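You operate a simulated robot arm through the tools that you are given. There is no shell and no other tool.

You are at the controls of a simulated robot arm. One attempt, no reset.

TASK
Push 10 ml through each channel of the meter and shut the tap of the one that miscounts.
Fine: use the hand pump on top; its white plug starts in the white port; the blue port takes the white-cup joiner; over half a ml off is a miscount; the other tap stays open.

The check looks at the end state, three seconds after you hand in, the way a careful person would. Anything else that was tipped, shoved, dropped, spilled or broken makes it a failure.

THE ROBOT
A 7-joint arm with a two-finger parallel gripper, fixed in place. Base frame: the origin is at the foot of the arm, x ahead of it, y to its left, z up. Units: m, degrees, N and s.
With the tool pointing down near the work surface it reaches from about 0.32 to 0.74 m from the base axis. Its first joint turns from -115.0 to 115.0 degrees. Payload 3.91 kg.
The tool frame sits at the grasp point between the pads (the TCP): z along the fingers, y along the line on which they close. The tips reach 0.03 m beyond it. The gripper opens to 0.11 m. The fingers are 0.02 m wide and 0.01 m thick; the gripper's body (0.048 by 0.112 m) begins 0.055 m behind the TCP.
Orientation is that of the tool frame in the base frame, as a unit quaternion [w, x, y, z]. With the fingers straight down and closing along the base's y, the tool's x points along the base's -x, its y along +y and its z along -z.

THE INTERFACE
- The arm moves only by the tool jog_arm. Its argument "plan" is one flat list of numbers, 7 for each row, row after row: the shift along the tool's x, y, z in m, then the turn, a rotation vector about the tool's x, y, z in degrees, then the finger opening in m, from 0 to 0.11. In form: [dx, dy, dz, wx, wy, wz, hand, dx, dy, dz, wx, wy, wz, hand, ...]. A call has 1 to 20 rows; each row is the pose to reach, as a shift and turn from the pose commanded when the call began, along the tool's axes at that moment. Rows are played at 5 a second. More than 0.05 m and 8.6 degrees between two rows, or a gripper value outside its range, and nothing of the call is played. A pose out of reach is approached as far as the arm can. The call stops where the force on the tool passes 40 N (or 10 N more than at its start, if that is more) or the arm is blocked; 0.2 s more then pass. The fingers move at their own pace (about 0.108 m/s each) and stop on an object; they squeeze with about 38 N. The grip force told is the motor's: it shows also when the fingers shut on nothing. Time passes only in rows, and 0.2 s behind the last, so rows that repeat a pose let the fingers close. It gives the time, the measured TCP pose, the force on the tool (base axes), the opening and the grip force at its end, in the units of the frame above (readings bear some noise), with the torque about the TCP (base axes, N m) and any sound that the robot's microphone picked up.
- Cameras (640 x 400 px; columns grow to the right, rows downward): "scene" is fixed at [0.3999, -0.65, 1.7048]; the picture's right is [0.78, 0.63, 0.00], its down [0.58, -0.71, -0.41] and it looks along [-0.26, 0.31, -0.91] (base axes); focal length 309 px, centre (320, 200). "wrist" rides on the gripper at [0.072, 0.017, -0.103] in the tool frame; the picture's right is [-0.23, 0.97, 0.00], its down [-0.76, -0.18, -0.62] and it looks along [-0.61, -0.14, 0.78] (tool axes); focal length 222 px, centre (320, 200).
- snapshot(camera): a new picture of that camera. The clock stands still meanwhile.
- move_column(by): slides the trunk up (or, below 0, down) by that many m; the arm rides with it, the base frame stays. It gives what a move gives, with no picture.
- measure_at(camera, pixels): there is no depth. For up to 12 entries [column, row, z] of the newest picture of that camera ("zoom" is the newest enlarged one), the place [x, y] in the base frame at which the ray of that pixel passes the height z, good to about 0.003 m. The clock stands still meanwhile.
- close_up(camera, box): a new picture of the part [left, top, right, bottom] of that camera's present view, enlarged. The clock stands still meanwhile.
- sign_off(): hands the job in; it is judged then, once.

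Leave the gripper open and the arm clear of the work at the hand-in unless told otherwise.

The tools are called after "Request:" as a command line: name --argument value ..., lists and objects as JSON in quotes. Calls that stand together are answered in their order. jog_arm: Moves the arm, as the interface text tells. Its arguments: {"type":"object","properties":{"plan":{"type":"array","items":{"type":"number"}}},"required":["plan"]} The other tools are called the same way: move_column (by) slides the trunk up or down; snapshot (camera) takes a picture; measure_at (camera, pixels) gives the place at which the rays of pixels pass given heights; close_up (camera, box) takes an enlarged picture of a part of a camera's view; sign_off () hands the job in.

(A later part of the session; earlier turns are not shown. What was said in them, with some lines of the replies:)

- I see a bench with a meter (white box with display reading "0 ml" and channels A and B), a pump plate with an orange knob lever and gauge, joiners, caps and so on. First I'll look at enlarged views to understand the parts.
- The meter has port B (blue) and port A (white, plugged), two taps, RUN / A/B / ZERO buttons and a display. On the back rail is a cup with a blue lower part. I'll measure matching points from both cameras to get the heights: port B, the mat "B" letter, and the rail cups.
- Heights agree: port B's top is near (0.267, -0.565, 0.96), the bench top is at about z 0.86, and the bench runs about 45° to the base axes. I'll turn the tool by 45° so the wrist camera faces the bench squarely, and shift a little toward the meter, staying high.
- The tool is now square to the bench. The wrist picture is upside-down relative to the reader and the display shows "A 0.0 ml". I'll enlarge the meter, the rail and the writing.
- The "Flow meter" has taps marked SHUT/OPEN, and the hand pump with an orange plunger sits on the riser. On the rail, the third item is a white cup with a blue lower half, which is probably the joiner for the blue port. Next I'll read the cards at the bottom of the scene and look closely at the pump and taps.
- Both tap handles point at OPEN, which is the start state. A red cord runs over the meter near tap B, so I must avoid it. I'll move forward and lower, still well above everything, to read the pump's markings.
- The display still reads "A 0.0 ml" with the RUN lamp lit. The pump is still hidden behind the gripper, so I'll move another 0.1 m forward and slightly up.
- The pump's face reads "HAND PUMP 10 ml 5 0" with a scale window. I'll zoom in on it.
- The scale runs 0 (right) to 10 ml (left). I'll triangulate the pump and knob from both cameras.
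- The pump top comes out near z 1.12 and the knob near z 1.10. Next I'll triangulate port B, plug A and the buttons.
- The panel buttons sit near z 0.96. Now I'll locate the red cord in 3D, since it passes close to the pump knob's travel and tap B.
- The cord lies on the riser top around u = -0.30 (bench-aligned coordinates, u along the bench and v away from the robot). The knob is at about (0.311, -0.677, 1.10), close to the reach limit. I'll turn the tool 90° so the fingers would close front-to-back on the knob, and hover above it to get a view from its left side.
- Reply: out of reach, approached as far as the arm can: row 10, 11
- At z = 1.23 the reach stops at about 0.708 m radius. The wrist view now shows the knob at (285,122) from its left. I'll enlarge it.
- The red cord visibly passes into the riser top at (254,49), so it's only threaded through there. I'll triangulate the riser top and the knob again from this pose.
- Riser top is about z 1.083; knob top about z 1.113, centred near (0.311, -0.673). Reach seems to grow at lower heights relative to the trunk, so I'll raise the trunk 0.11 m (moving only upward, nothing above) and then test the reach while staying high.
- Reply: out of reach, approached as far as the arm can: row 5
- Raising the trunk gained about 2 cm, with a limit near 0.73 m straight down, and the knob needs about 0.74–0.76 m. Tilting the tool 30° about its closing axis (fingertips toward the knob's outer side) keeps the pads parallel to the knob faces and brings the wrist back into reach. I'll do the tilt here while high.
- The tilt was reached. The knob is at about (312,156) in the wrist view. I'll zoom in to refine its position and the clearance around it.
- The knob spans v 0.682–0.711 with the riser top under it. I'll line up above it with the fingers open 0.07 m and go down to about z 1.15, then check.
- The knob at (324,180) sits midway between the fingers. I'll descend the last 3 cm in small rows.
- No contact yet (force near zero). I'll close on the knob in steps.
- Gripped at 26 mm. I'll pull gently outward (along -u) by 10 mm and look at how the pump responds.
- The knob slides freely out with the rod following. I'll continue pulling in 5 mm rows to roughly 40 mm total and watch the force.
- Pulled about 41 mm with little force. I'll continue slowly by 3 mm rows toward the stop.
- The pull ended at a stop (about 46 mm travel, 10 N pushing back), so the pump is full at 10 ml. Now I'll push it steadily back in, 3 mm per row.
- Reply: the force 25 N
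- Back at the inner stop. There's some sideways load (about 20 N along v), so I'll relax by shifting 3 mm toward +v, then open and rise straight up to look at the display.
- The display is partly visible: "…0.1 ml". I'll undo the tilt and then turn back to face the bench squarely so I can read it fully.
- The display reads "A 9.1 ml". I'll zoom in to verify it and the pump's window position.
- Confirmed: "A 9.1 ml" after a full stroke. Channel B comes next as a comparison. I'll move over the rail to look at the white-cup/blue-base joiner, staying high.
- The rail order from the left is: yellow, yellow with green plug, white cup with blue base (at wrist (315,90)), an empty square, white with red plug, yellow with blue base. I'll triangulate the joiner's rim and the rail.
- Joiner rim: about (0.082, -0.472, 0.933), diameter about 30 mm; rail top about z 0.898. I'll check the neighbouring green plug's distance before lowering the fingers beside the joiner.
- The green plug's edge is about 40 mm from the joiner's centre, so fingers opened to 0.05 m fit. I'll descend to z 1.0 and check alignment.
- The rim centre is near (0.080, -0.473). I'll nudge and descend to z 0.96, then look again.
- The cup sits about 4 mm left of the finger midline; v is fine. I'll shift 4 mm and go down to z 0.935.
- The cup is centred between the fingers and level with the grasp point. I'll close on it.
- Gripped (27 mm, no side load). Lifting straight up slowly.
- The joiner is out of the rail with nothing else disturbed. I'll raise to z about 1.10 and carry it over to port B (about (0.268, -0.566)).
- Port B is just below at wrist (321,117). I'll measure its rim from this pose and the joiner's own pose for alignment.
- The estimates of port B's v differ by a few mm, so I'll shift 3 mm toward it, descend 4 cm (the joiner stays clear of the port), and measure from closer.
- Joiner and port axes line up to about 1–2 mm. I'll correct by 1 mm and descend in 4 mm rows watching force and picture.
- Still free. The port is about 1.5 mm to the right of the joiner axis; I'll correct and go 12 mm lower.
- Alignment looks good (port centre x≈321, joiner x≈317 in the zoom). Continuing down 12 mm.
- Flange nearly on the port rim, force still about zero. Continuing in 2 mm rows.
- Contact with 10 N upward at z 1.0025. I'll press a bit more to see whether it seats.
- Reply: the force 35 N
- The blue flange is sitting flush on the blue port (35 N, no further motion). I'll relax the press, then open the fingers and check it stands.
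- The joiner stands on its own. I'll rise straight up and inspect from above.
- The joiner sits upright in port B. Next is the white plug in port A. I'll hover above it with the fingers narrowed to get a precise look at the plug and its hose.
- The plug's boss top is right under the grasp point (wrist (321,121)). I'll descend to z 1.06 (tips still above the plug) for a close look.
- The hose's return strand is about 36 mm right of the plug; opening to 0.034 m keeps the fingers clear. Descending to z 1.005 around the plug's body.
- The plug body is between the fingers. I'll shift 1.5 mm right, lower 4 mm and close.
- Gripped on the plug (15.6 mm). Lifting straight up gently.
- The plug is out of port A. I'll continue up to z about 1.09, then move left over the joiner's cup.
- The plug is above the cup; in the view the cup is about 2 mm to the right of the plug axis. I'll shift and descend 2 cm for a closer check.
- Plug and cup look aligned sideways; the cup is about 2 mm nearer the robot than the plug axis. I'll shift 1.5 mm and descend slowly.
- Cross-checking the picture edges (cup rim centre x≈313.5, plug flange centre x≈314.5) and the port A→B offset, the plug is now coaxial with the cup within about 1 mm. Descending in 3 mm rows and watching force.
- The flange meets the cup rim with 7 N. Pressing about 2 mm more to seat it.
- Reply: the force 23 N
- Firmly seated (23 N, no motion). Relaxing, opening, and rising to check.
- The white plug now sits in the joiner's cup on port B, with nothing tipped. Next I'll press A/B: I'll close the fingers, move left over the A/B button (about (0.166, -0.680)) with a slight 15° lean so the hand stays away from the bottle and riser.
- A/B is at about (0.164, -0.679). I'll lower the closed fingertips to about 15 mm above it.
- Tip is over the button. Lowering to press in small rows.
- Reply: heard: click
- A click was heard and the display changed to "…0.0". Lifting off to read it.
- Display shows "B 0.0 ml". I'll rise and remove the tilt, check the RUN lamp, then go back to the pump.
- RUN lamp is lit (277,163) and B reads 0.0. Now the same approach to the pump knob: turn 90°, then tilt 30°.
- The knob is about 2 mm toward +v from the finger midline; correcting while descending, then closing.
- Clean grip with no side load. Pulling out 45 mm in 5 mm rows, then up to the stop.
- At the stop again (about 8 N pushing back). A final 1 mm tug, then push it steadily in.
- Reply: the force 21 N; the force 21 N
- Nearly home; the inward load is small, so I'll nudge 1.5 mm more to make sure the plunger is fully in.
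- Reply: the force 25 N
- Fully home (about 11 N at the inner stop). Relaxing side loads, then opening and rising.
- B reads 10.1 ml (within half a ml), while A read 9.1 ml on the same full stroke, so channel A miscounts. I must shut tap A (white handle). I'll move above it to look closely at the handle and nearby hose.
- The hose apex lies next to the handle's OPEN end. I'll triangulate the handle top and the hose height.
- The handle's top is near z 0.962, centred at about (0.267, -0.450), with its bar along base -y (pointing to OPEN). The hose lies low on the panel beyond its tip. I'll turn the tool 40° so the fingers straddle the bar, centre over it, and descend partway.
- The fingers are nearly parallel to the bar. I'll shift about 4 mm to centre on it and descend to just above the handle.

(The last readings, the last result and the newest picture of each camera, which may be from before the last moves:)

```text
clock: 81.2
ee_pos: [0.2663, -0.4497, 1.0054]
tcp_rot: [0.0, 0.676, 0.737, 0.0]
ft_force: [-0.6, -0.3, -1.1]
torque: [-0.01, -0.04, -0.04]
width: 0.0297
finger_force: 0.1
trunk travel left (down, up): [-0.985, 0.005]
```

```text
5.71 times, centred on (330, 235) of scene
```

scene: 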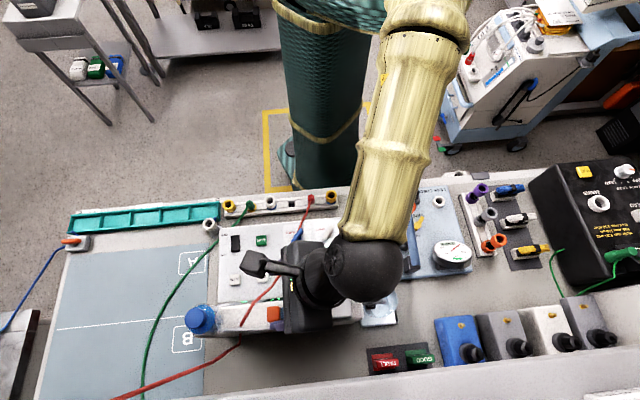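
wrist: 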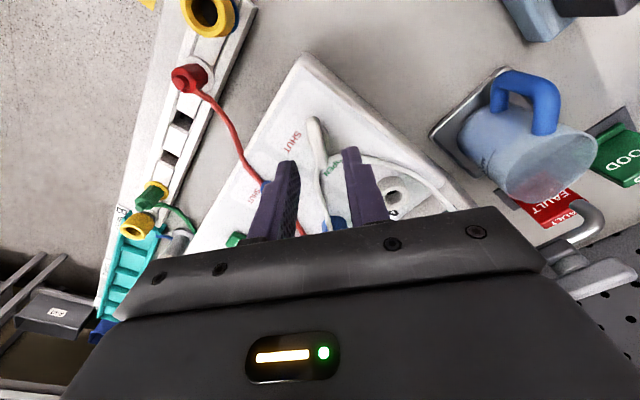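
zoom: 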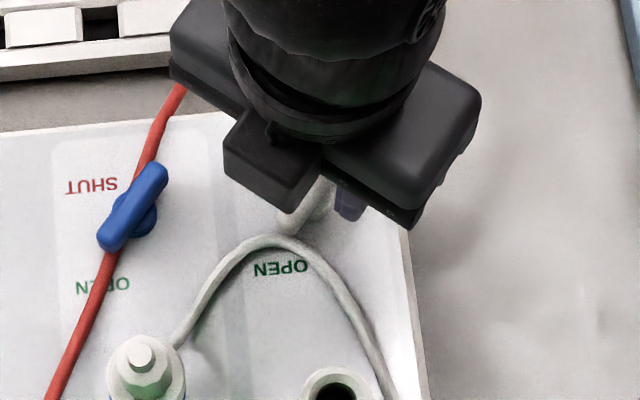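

The bar is centred between the fingers. Descending about 2 cm in small rows so the pads straddle it.

Request:
jog_arm --plan '[0, 0, 0.008, 0, 0, 0, 0.03, 0, 0, 0.015, 0, 0, 0, 0.03, 0, 0, 0.02, 0, 0, 0, 0.03]'

Request:
close_up --camera "wrist" --box '[240, 100, 400, 220]'

```text
clock: 82.0
ee_pos: [0.2643, -0.4489, 0.985]
tcp_rot: [-0.001, 0.676, 0.737, 0.0]
ft_force: [-0.3, 0.0, 0.9]
torque: [-0.01, -0.03, -0.01]
width: 0.0301
finger_force: 0.1
trunk travel left (down, up): [-0.985, 0.005]
```

```text
3.33 times, centred on (320, 160) of wrist
```

zoom: 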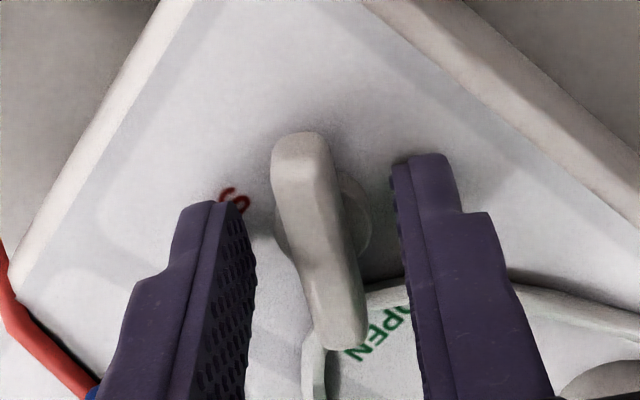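

Tips overlap the bar by about 13 mm. I'll lower 3 mm more and close on it.

Request:
jog_arm --plan '[0, 0, 0.003, 0, 0, 0, 0.03, 0, 0, 0.003, 0, 0, 0, 0.018, 0, 0, 0.003, 0, 0, 0, 0.005, 0, 0, 0.003, 0, 0, 0, 0.005]'

Request:
close_up --camera "wrist" --box '[240, 100, 400, 220]'

```text
clock: 83.0
ee_pos: [0.2671, -0.4495, 0.9826]
tcp_rot: [0.0, 0.674, 0.738, 0.0]
ft_force: [3.2, 0.0, 3.3]
torque: [0.36, -0.12, 0.0]
width: 0.0192
finger_force: 44.8
trunk travel left (down, up): [-0.985, 0.005]
```

```text
3.33 times, centred on (320, 160) of wrist
```

zoom: 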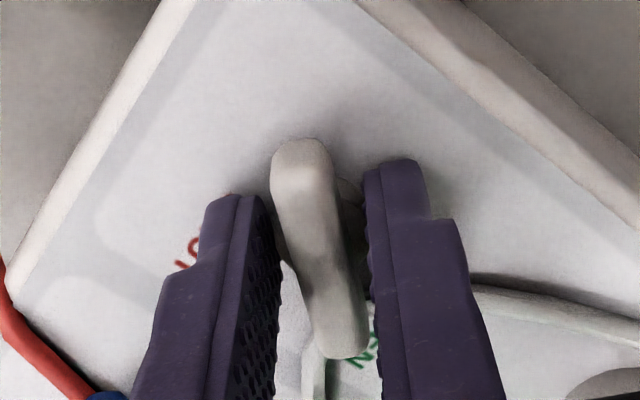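

The fingers stopped at 19 mm, on the round hub under the bar. I'll open, rise 6 mm and close on the bar itself.

Request:
jog_arm --plan '[0, 0, 0, 0, 0, 0, 0.03, 0, 0, -0.003, 0, 0, 0, 0.03, 0, 0, -0.0065, 0, 0, 0, 0.03, 0, 0, -0.0065, 0, 0, 0, 0.018, 0, 0, -0.0065, 0, 0, 0, 0.004, 0, 0, -0.0065, 0, 0, 0, 0.004]'

Request:
close_up --camera "wrist" --box '[240, 100, 400, 220]'

```text
clock: 84.4
ee_pos: [0.266, -0.4506, 0.9879]
tcp_rot: [0.0, 0.676, 0.737, 0.0]
ft_force: [4.4, -2.4, 7.5]
torque: [1.2, 0.08, 0.01]
width: 0.0107
finger_force: 45.3
trunk travel left (down, up): [-0.985, 0.005]
```

```text
3.33 times, centred on (320, 160) of wrist
```

zoom: 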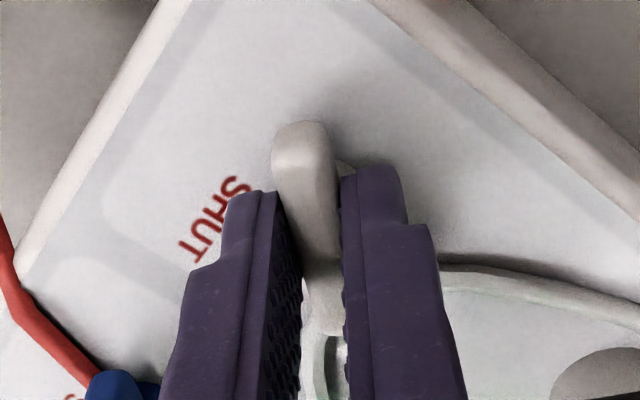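

Gripping the bar (10.7 mm). Now I'll turn clockwise seen from above (toward SHUT), 16° first to check the response.

Request:
jog_arm --plan '[0, 0, 0, 0, 0, 5, 0.004, 0, 0, 0, 0, 0, 10, 0.004, 0, 0, 0, 0, 0, 16, 0.004]'

Request:
close_up --camera "wrist" --box '[240, 100, 400, 220]'

```text
clock: 85.2
ee_pos: [0.2664, -0.4493, 0.9894]
tcp_rot: [0.002, 0.772, 0.636, 0.0]
ft_force: [10.5, -2.9, 21.9]
torque: [0.94, -0.33, 0.03]
width: 0.0105
finger_force: 44.7
trunk travel left (down, up): [-0.985, 0.005]
```

```text
3.33 times, centred on (320, 160) of wrist
```

zoom: 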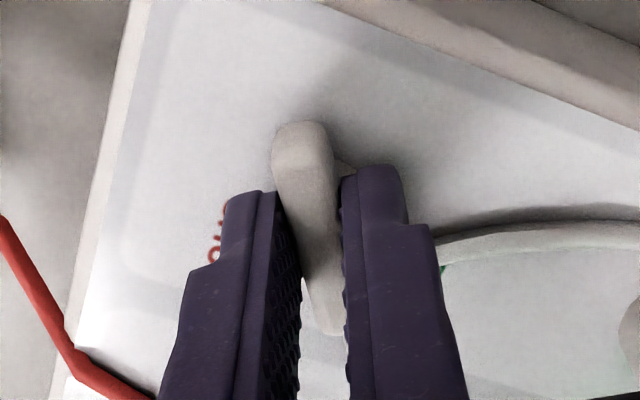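

The handle follows. There is about 20 N upward load on the tips, so I'll ease up 1.5 mm and continue turning another 32°.

Request:
jog_arm --plan '[0, 0.001, -0.0015, 0, 0, 0, 0.004, 0, 0.001, -0.0015, 0, 0, 8, 0.004, 0, 0.001, -0.0015, 0, 0, 16, 0.004, 0, 0.001, -0.0015, 0, 0, 24, 0.004, 0, 0.001, -0.0015, 0, 0, 32, 0.004]'

Request:
close_up --camera "wrist" --box '[240, 80, 400, 220]'

```text
clock: 86.4
ee_pos: [0.2667, -0.45, 0.9877]
tcp_rot: [0.0, 0.918, 0.397, -0.001]
ft_force: [15.3, -7.6, 12.2]
torque: [-0.41, -0.05, -0.01]
width: 0.0111
finger_force: 44.8
trunk travel left (down, up): [-0.985, 0.005]
```

```text
2.86 times, centred on (320, 150) of wrist
```

zoom: 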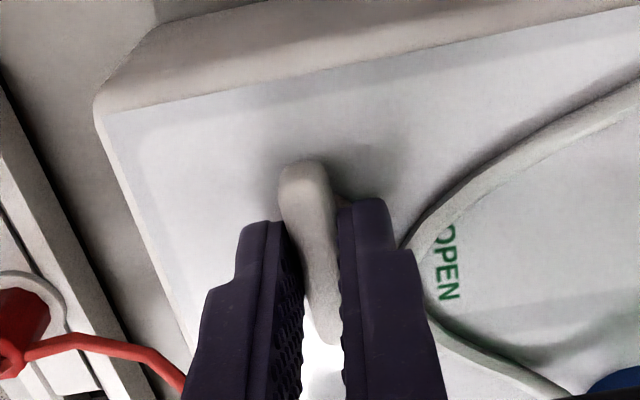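

Turned 48° so far, handle following. I'll relieve the side load by 1.5 mm and continue the remaining 42°.

Request:
jog_arm --plan '[0, 0.0015, -0.0005, 0, 0, 6, 0.004, 0, 0.0015, -0.0005, 0, 0, 14, 0.004, 0, 0.0015, -0.0005, 0, 0, 22, 0.004, 0, 0.0015, -0.0005, 0, 0, 30, 0.004]'

Request:
close_up --camera "wrist" --box '[240, 80, 400, 220]'

Request:
close_up --camera "scene" --box '[280, 200, 370, 290]'

```text
clock: 87.4
ee_pos: [0.2683, -0.4493, 0.9886]
tcp_rot: [-0.001, 0.989, 0.149, -0.002]
ft_force: [10.0, -2.6, 2.0]
torque: [-0.3, -0.64, 2.09]
width: 0.0212
finger_force: 45.1
trunk travel left (down, up): [-0.985, 0.005]
```

```text
2.86 times, centred on (320, 150) of wrist
```

zoom: 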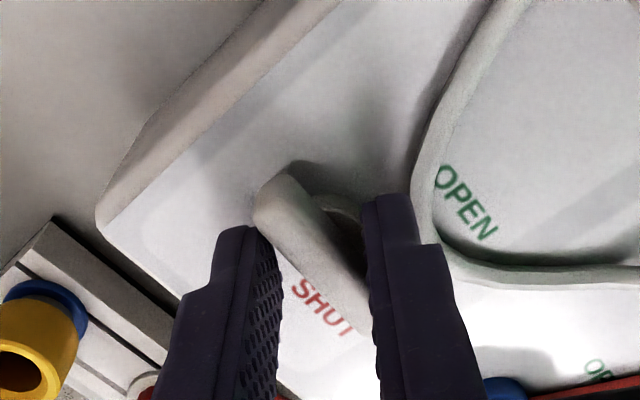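

```text
4.44 times, centred on (325, 245) of scene
```

zoom: 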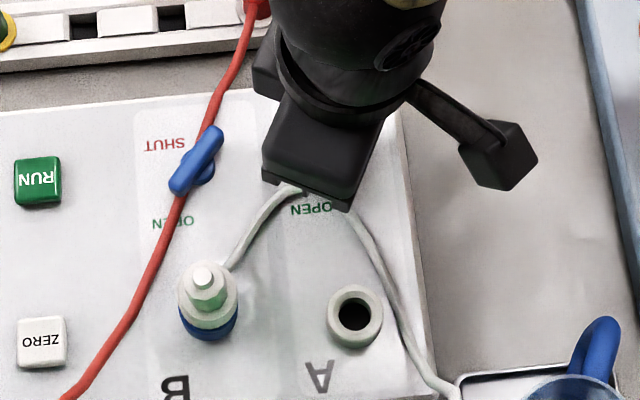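

Torque jumped to 2 N·m and the fingers were forced apart, so the handle probably met its stop. I'll open, rise and inspect.

Request:
jog_arm --plan '[0, 0, 0, 0, 0, -5, 0.025, 0, 0, 0, 0, 0, -10, 0.04, 0, 0, -0.02, 0, 0, -10, 0.05, 0, 0, -0.05, 0, 0, -10, 0.05, 0, 0, -0.09, 0, 0, -10, 0.05]'

Request:
snapshot --camera "wrist"

Request:
close_up --camera "wrist" --box '[240, 40, 420, 200]'

Request:
close_up --camera "scene" --box '[290, 200, 370, 270]'

```text
clock: 88.6
ee_pos: [0.2665, -0.451, 1.0803]
tcp_rot: [0.0, 0.972, 0.234, 0.0]
ft_force: [0.2, 0.1, 0.7]
torque: [0.01, 0.0, 0.0]
width: 0.0501
finger_force: 0.2
trunk travel left (down, up): [-0.985, 0.005]
```

```text
taken
```

wrist: 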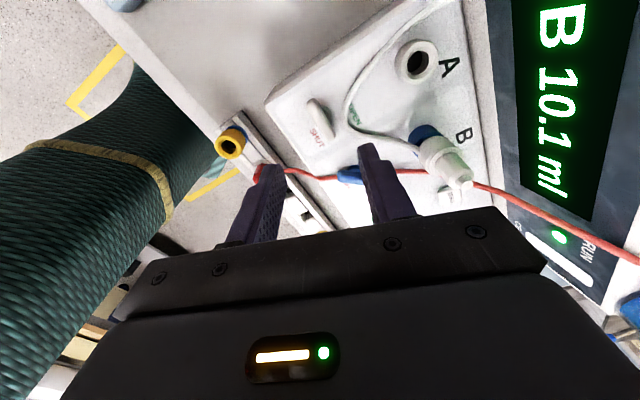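

```text
2.50 times, centred on (330, 120) of wrist
```

zoom: 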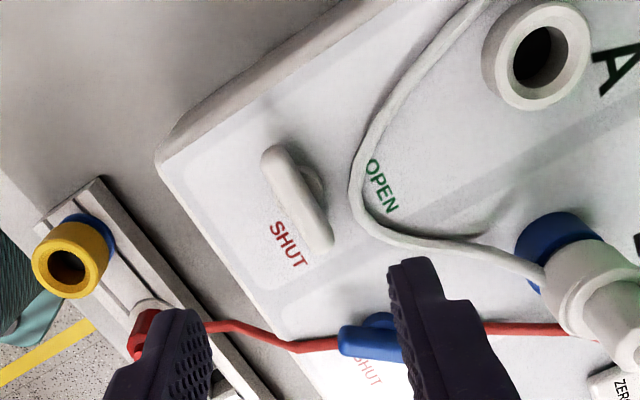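

```text
5.71 times, centred on (330, 235) of scene
```

zoom: 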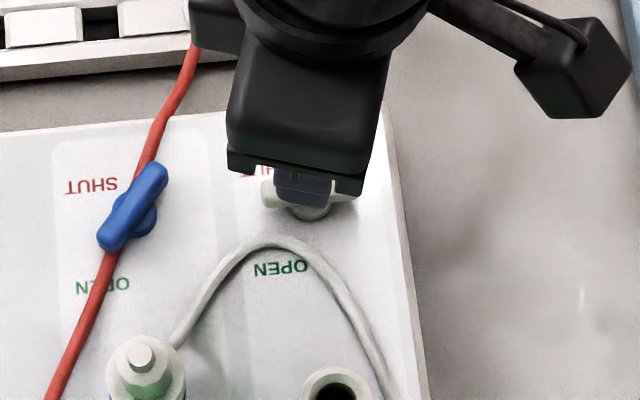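

I need an unobstructed scene view; I'll back the hand off about 12 cm toward the robot and up.

Request:
jog_arm --plan '[-0.01, -0.03, -0.03, 0, 0, 0, 0.05, -0.02, -0.06, -0.05, 0, 0, 0, 0.05, -0.03, -0.09, -0.07, 0, 0, 0, 0.05, -0.04, -0.12, -0.08, 0, 0, 0, 0.05]'

Request:
close_up --camera "scene" --box '[290, 205, 360, 255]'

Request:
close_up --camera "scene" --box '[240, 190, 400, 310]'

```text
clock: 89.6
ee_pos: [0.1766, -0.3602, 1.1602]
tcp_rot: [0.0, 0.972, 0.235, 0.0]
ft_force: [0.2, -1.0, 0.1]
torque: [-0.04, 0.01, 0.01]
width: 0.05
finger_force: 0.0
trunk travel left (down, up): [-0.985, 0.005]
```

```text
8.00 times, centred on (325, 230) of scene
```

zoom: 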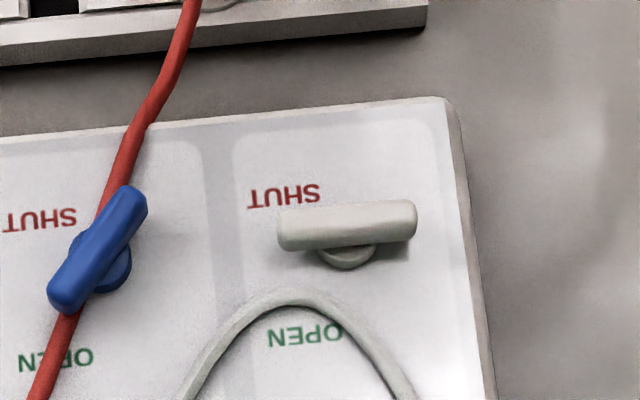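

```text
3.33 times, centred on (320, 250) of scene
```

zoom: 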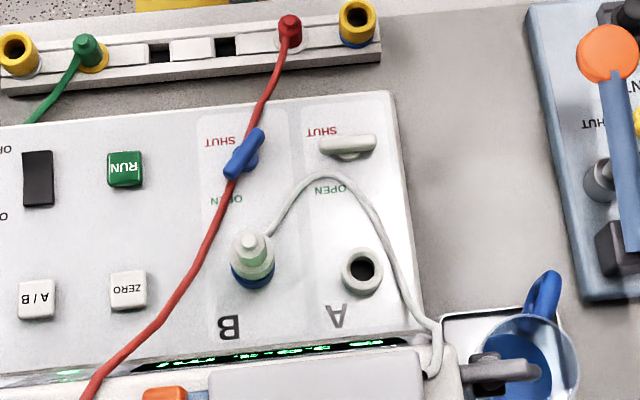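

The handle now lies only about halfway (48° turned): it points between OPEN and SHUT. I'll re-grip it. First, a precise re-measure of the bar's centre and direction.

Request:
measure_at --camera "scene" --pixels '[[328.4, 233.1, 0.966], [328.4, 233.1, 0.966], [328.4, 233.1, 0.966], [328.4, 233.1, 0.966], [320.6, 234.5, 0.966], [320.6, 234.5, 0.966], [320.6, 234.5, 0.966], [336.5, 232, 0.966], [336.5, 232, 0.966], [336.5, 232, 0.966]]'

Request:
snapshot --camera "wrist"

```text
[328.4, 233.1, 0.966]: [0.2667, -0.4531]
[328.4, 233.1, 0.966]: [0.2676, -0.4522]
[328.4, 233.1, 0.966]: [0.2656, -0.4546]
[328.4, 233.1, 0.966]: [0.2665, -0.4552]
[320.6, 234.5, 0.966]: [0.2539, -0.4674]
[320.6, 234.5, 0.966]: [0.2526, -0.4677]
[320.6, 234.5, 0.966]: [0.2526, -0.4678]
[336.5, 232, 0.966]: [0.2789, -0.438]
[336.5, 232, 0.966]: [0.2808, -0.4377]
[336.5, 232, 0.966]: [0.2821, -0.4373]
```

```text
taken
```

wrist: 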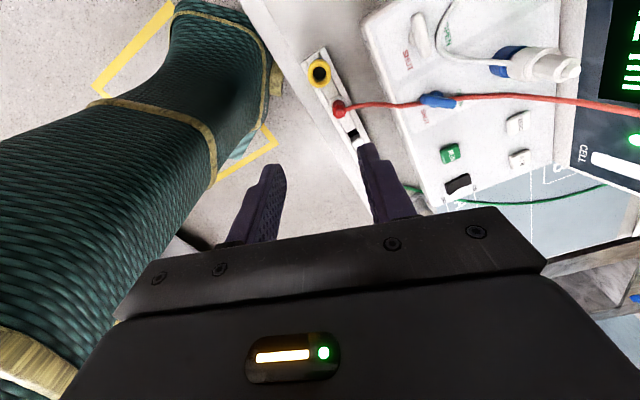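

The bar's centre is near (0.267, -0.452) and it points along -u now. I'll return above it with the fingers squared to its new direction and re-grip.

Request:
jog_arm --plan '[0.01, 0.03, 0.01, 0, 0, -7, 0.04, 0.02, 0.06, 0.02, 0, 0, -14, 0.03, 0.03, 0.09, 0.04, 0, 0, -20, 0.03, 0.0389, 0.1215, 0.07, 0, 0, -20, 0.03, 0.0389, 0.1215, 0.11, 0, 0, -20, 0.03, 0.0389, 0.1215, 0.145, 0, 0, -20, 0.03]'

Request:
close_up --camera "wrist" --box '[240, 60, 400, 220]'

```text
clock: 91.0
ee_pos: [0.267, -0.4542, 1.0143]
tcp_rot: [0.0, 0.917, 0.4, 0.001]
ft_force: [-0.3, -0.2, -0.3]
torque: [0.0, 0.02, 0.02]
width: 0.03
finger_force: 0.0
trunk travel left (down, up): [-0.985, 0.005]
```

```text
2.50 times, centred on (320, 140) of wrist
```

zoom: 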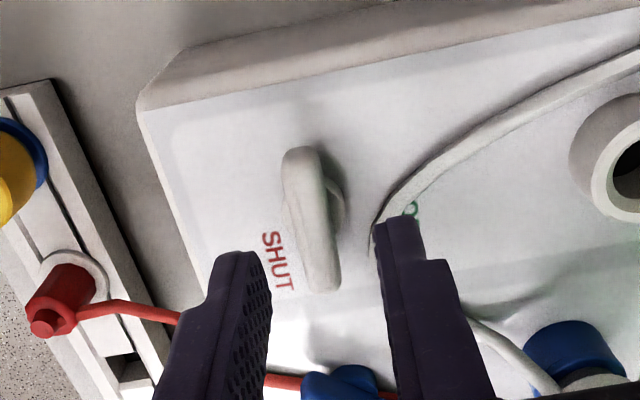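

Fingers straddle the bar direction. I'll shift 3.5 mm along it, descend to z 0.989, and close.

Request:
jog_arm --plan '[0.0035, -0.001, 0.01, 0, 0, 0, 0.03, 0.0035, -0.001, 0.018, 0, 0, 0, 0.03, 0.0035, -0.001, 0.0245, 0, 0, 0, 0.03, 0.0035, -0.001, 0.0245, 0, 0, 0, 0.018, 0.0035, -0.001, 0.0245, 0, 0, 0, 0.004, 0.0035, -0.001, 0.0245, 0, 0, 0, 0.004]'

Request:
close_up --camera "wrist" --box '[240, 80, 400, 220]'

```text
clock: 92.4
ee_pos: [0.2675, -0.4506, 0.9915]
tcp_rot: [0.001, 0.917, 0.399, 0.0]
ft_force: [2.5, -2.0, -2.7]
torque: [-0.01, -0.18, -0.01]
width: 0.0107
finger_force: 45.0
trunk travel left (down, up): [-0.985, 0.005]
```

```text
2.86 times, centred on (320, 150) of wrist
```

zoom: 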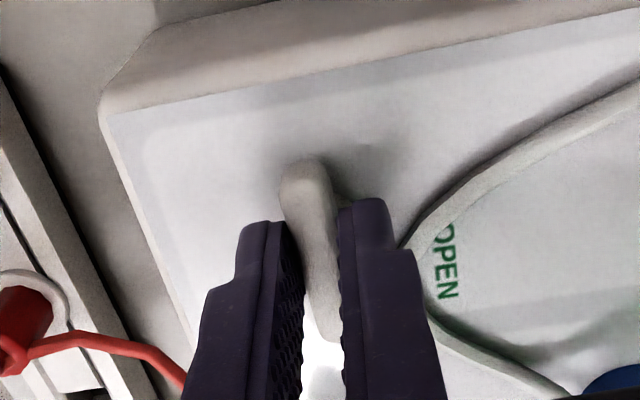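

Gripped squarely with little load. Turning slowly, 3° per row, to feel for resistance.

Request:
jog_arm --plan '[0, 0, 0, 0, 0, 2, 0.004, 0, 0, 0, 0, 0, 4, 0.004, 0, 0, 0, 0, 0, 6, 0.004, 0, 0, 0, 0, 0, 8, 0.004]'

Request:
close_up --camera "wrist" --box '[240, 80, 400, 220]'

```text
clock: 93.4
ee_pos: [0.2686, -0.4504, 0.9914]
tcp_rot: [0.0, 0.942, 0.334, 0.0]
ft_force: [2.8, -2.2, 6.3]
torque: [-0.08, 0.38, 1.17]
width: 0.0126
finger_force: 44.7
trunk travel left (down, up): [-0.985, 0.005]
```

```text
2.86 times, centred on (320, 150) of wrist
```

zoom: 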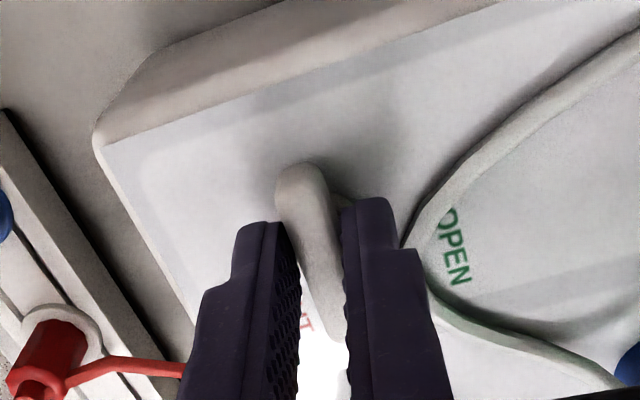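

Resistance appears immediately (1.2 N·m), as if at a hard stop here. To learn the tap's real range, I'll turn it back toward OPEN and feel where the other stop is.

Request:
jog_arm --plan '[0, 0, 0, 0, 0, -8, 0.004, 0, 0, 0, 0, 0, -16, 0.004, 0, 0, 0, 0, 0, -24, 0.004, 0, 0, 0, 0, 0, -32, 0.004, 0, 0, 0, 0, 0, -40, 0.004, 0, 0, 0, 0, 0, -48, 0.004]'

Request:
close_up --camera "wrist" --box '[240, 80, 400, 220]'

```text
clock: 94.8
ee_pos: [0.2653, -0.449, 0.9909]
tcp_rot: [0.0, 0.725, 0.689, 0.0]
ft_force: [-11.5, -2.0, 10.1]
torque: [-0.59, 0.26, -0.03]
width: 0.0108
finger_force: 45.0
trunk travel left (down, up): [-0.985, 0.005]
```

```text
2.86 times, centred on (320, 150) of wrist
```

zoom: 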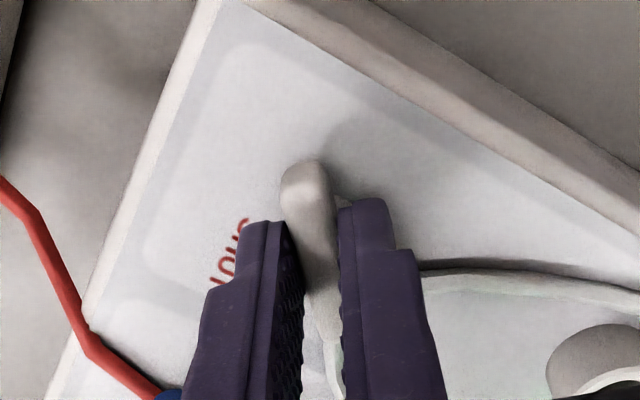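

Request:
jog_arm --plan '[0, -0.001, 0, 0, 0, -4, 0.004, 0, -0.001, 0, 0, 0, -8, 0.004, 0, -0.001, 0, 0, 0, -12, 0.004]'

Request:
close_up --camera "wrist" --box '[240, 80, 400, 220]'

```text
clock: 95.6
ee_pos: [0.2665, -0.4495, 0.9913]
tcp_rot: [0.0, 0.649, 0.76, 0.0]
ft_force: [-14.2, -4.1, 11.7]
torque: [-0.21, 0.61, -1.15]
width: 0.0115
finger_force: 45.1
trunk travel left (down, up): [-0.985, 0.005]
```

```text
2.86 times, centred on (320, 150) of wrist
```

zoom: 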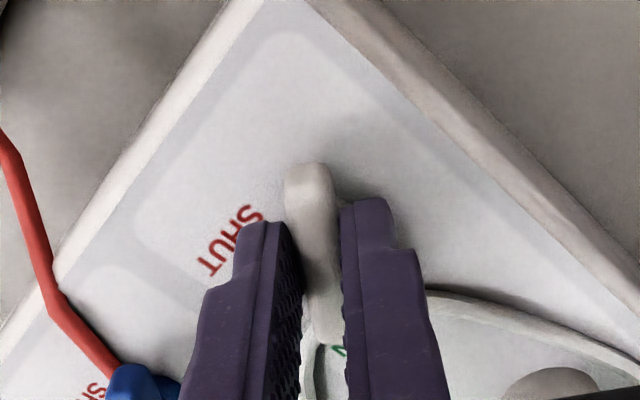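

Same kind of stop at the original OPEN angle. So the tap's whole range is about 50°: one stop is OPEN, the other (where the bar points left beside the SHUT label) is SHUT. I'll turn it fully clockwise to that stop again.

Request:
jog_arm --plan '[0, 0.001, 0, 0, 0, 4, 0.004, 0, 0.0015, 0, 0, 0, 12, 0.004, 0, 0.0015, 0, 0, 0, 20, 0.004, 0, 0.0015, 0, 0, 0, 28, 0.004, 0, 0.0015, 0, 0, 0, 36, 0.004, 0, 0.0015, 0, 0, 0, 44, 0.004, 0, 0.0015, 0, 0, 0, 50, 0.004, 0, 0.0015, 0, 0, 0, 56, 0.004]'

```text
clock: 97.4
ee_pos: [0.2692, -0.4497, 0.9916]
tcp_rot: [0.001, 0.93, 0.367, 0.001]
ft_force: [-11.0, -7.6, 9.1]
torque: [-0.22, 0.59, 1.1]
width: 0.0111
finger_force: 45.1
trunk travel left (down, up): [-0.985, 0.005]
```

At the SHUT stop again (1.1 N·m). I'll ease 2° to unload, open the fingers without turning, and lift straight up.

Request:
jog_arm --plan '[0, 0, 0, 0, 0, 0, 0.02, 0, 0, 0, 0, 0, 0, 0.035, 0, 0, 0, 0, 0, 0, 0.035, 0, 0, -0.02, 0, 0, 0, 0.04, 0, 0, -0.06, 0, 0, 0, 0.05, 0, 0, -0.1, 0, 0, 0, 0.05]'

Request:
snapshot --camera "wrist"

Request:
close_up --camera "wrist" --box '[240, 40, 420, 200]'

```text
clock: 98.8
ee_pos: [0.2692, -0.4493, 1.0903]
tcp_rot: [-0.001, 0.93, 0.367, 0.0]
ft_force: [0.2, 0.4, -0.3]
torque: [-0.01, -0.02, 0.0]
width: 0.0499
finger_force: 0.0
trunk travel left (down, up): [-0.985, 0.005]
```

```text
taken
```

wrist: 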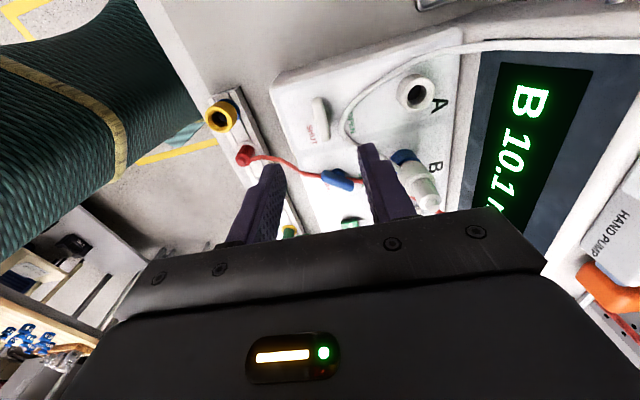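

```text
2.50 times, centred on (330, 120) of wrist
```

zoom: 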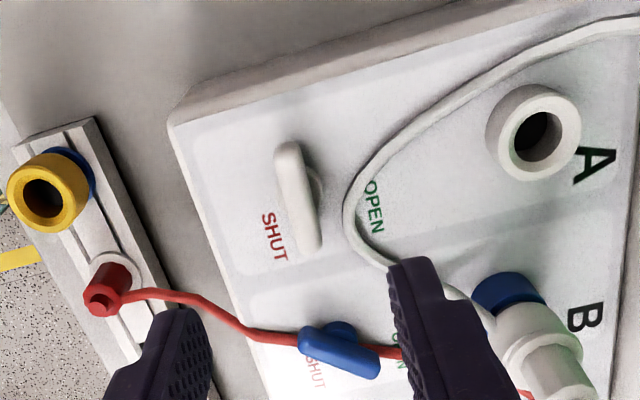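

The bar is at its SHUT stop, and display B still reads 10.1 ml. I'll retreat upward and toward the robot, open the gripper fully, and check the whole scene.

Request:
jog_arm --plan '[0, -0.02, -0.04, 0, 0, 0, 0.06, 0, -0.05, -0.07, 0, 0, 0, 0.08, 0, -0.08, -0.1, 0, 0, 0, 0.1, 0, -0.12, -0.13, 0, 0, 0, 0.11]'

Request:
snapshot --camera "scene"

Request:
close_up --camera "scene" --box '[290, 205, 360, 255]'

Request:
close_up --camera "scene" --box '[220, 190, 400, 330]'

```text
clock: 99.8
ee_pos: [0.1861, -0.3591, 1.2219]
tcp_rot: [0.001, 0.93, 0.367, 0.0]
ft_force: [-0.8, 0.1, -0.1]
torque: [0.0, -0.04, -0.01]
width: 0.11
finger_force: 0.1
trunk travel left (down, up): [-0.985, 0.005]
```

```text
taken
```

scene: 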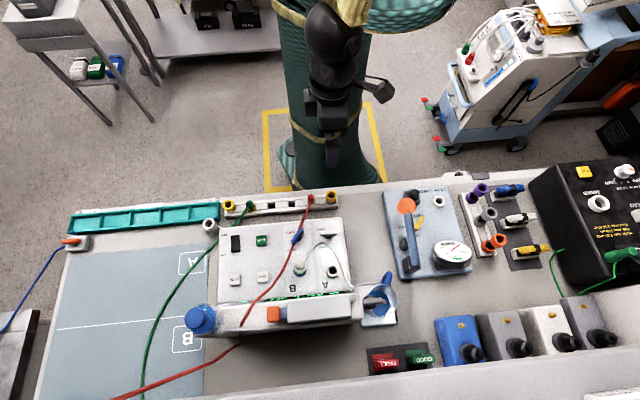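

```text
8.00 times, centred on (325, 230) of scene
```

zoom: 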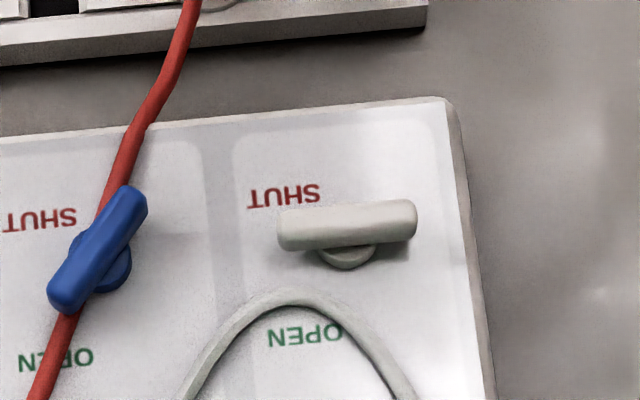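

```text
2.86 times, centred on (310, 260) of scene
```

zoom: 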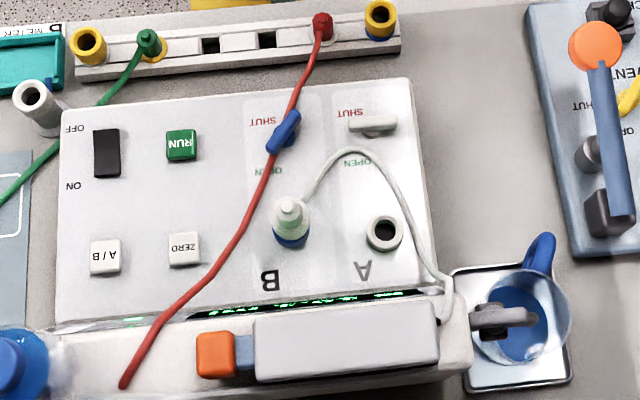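

Everything is in place. White tap A is at its SHUT stop, and blue tap B is unchanged at OPEN. The joiner and white plug stand upright on port B, and the beaker has only a little liquid in it. The rail and other gear are undisturbed, and the arm is clear with the gripper open. Channel A read 9.1 ml (a miscount) and B read 10.1 ml (good). Handing in.

Request:
sign_off

```text
The job is handed in.
```

I pushed a full pump stroke (10 ml) through each channel. Channel A miscounts, so I shut its tap, and the job is handed in.

| Channel | Meter reading | Off by | Result | Tap |
|---|---|---|---|---|
| A | 9.1 ml | 0.9 ml | miscounts | shut |
| B | 10.1 ml | 0.1 ml | fine | left open |

- **Tap A's position:** the handle moves only about 50° between its two stops. It started at the OPEN stop and is now hard against the other one, beside the SHUT label. It doesn't point straight at the word SHUT. I didn't pump through A again to confirm that no flow gets past.
- **Left in place:** the white-cup joiner is in the blue port with the pump's white plug in it, so the white port is empty.
- **Rest of the bench:** nothing else was moved or spilled. The arm is clear of the bench with the gripper open.
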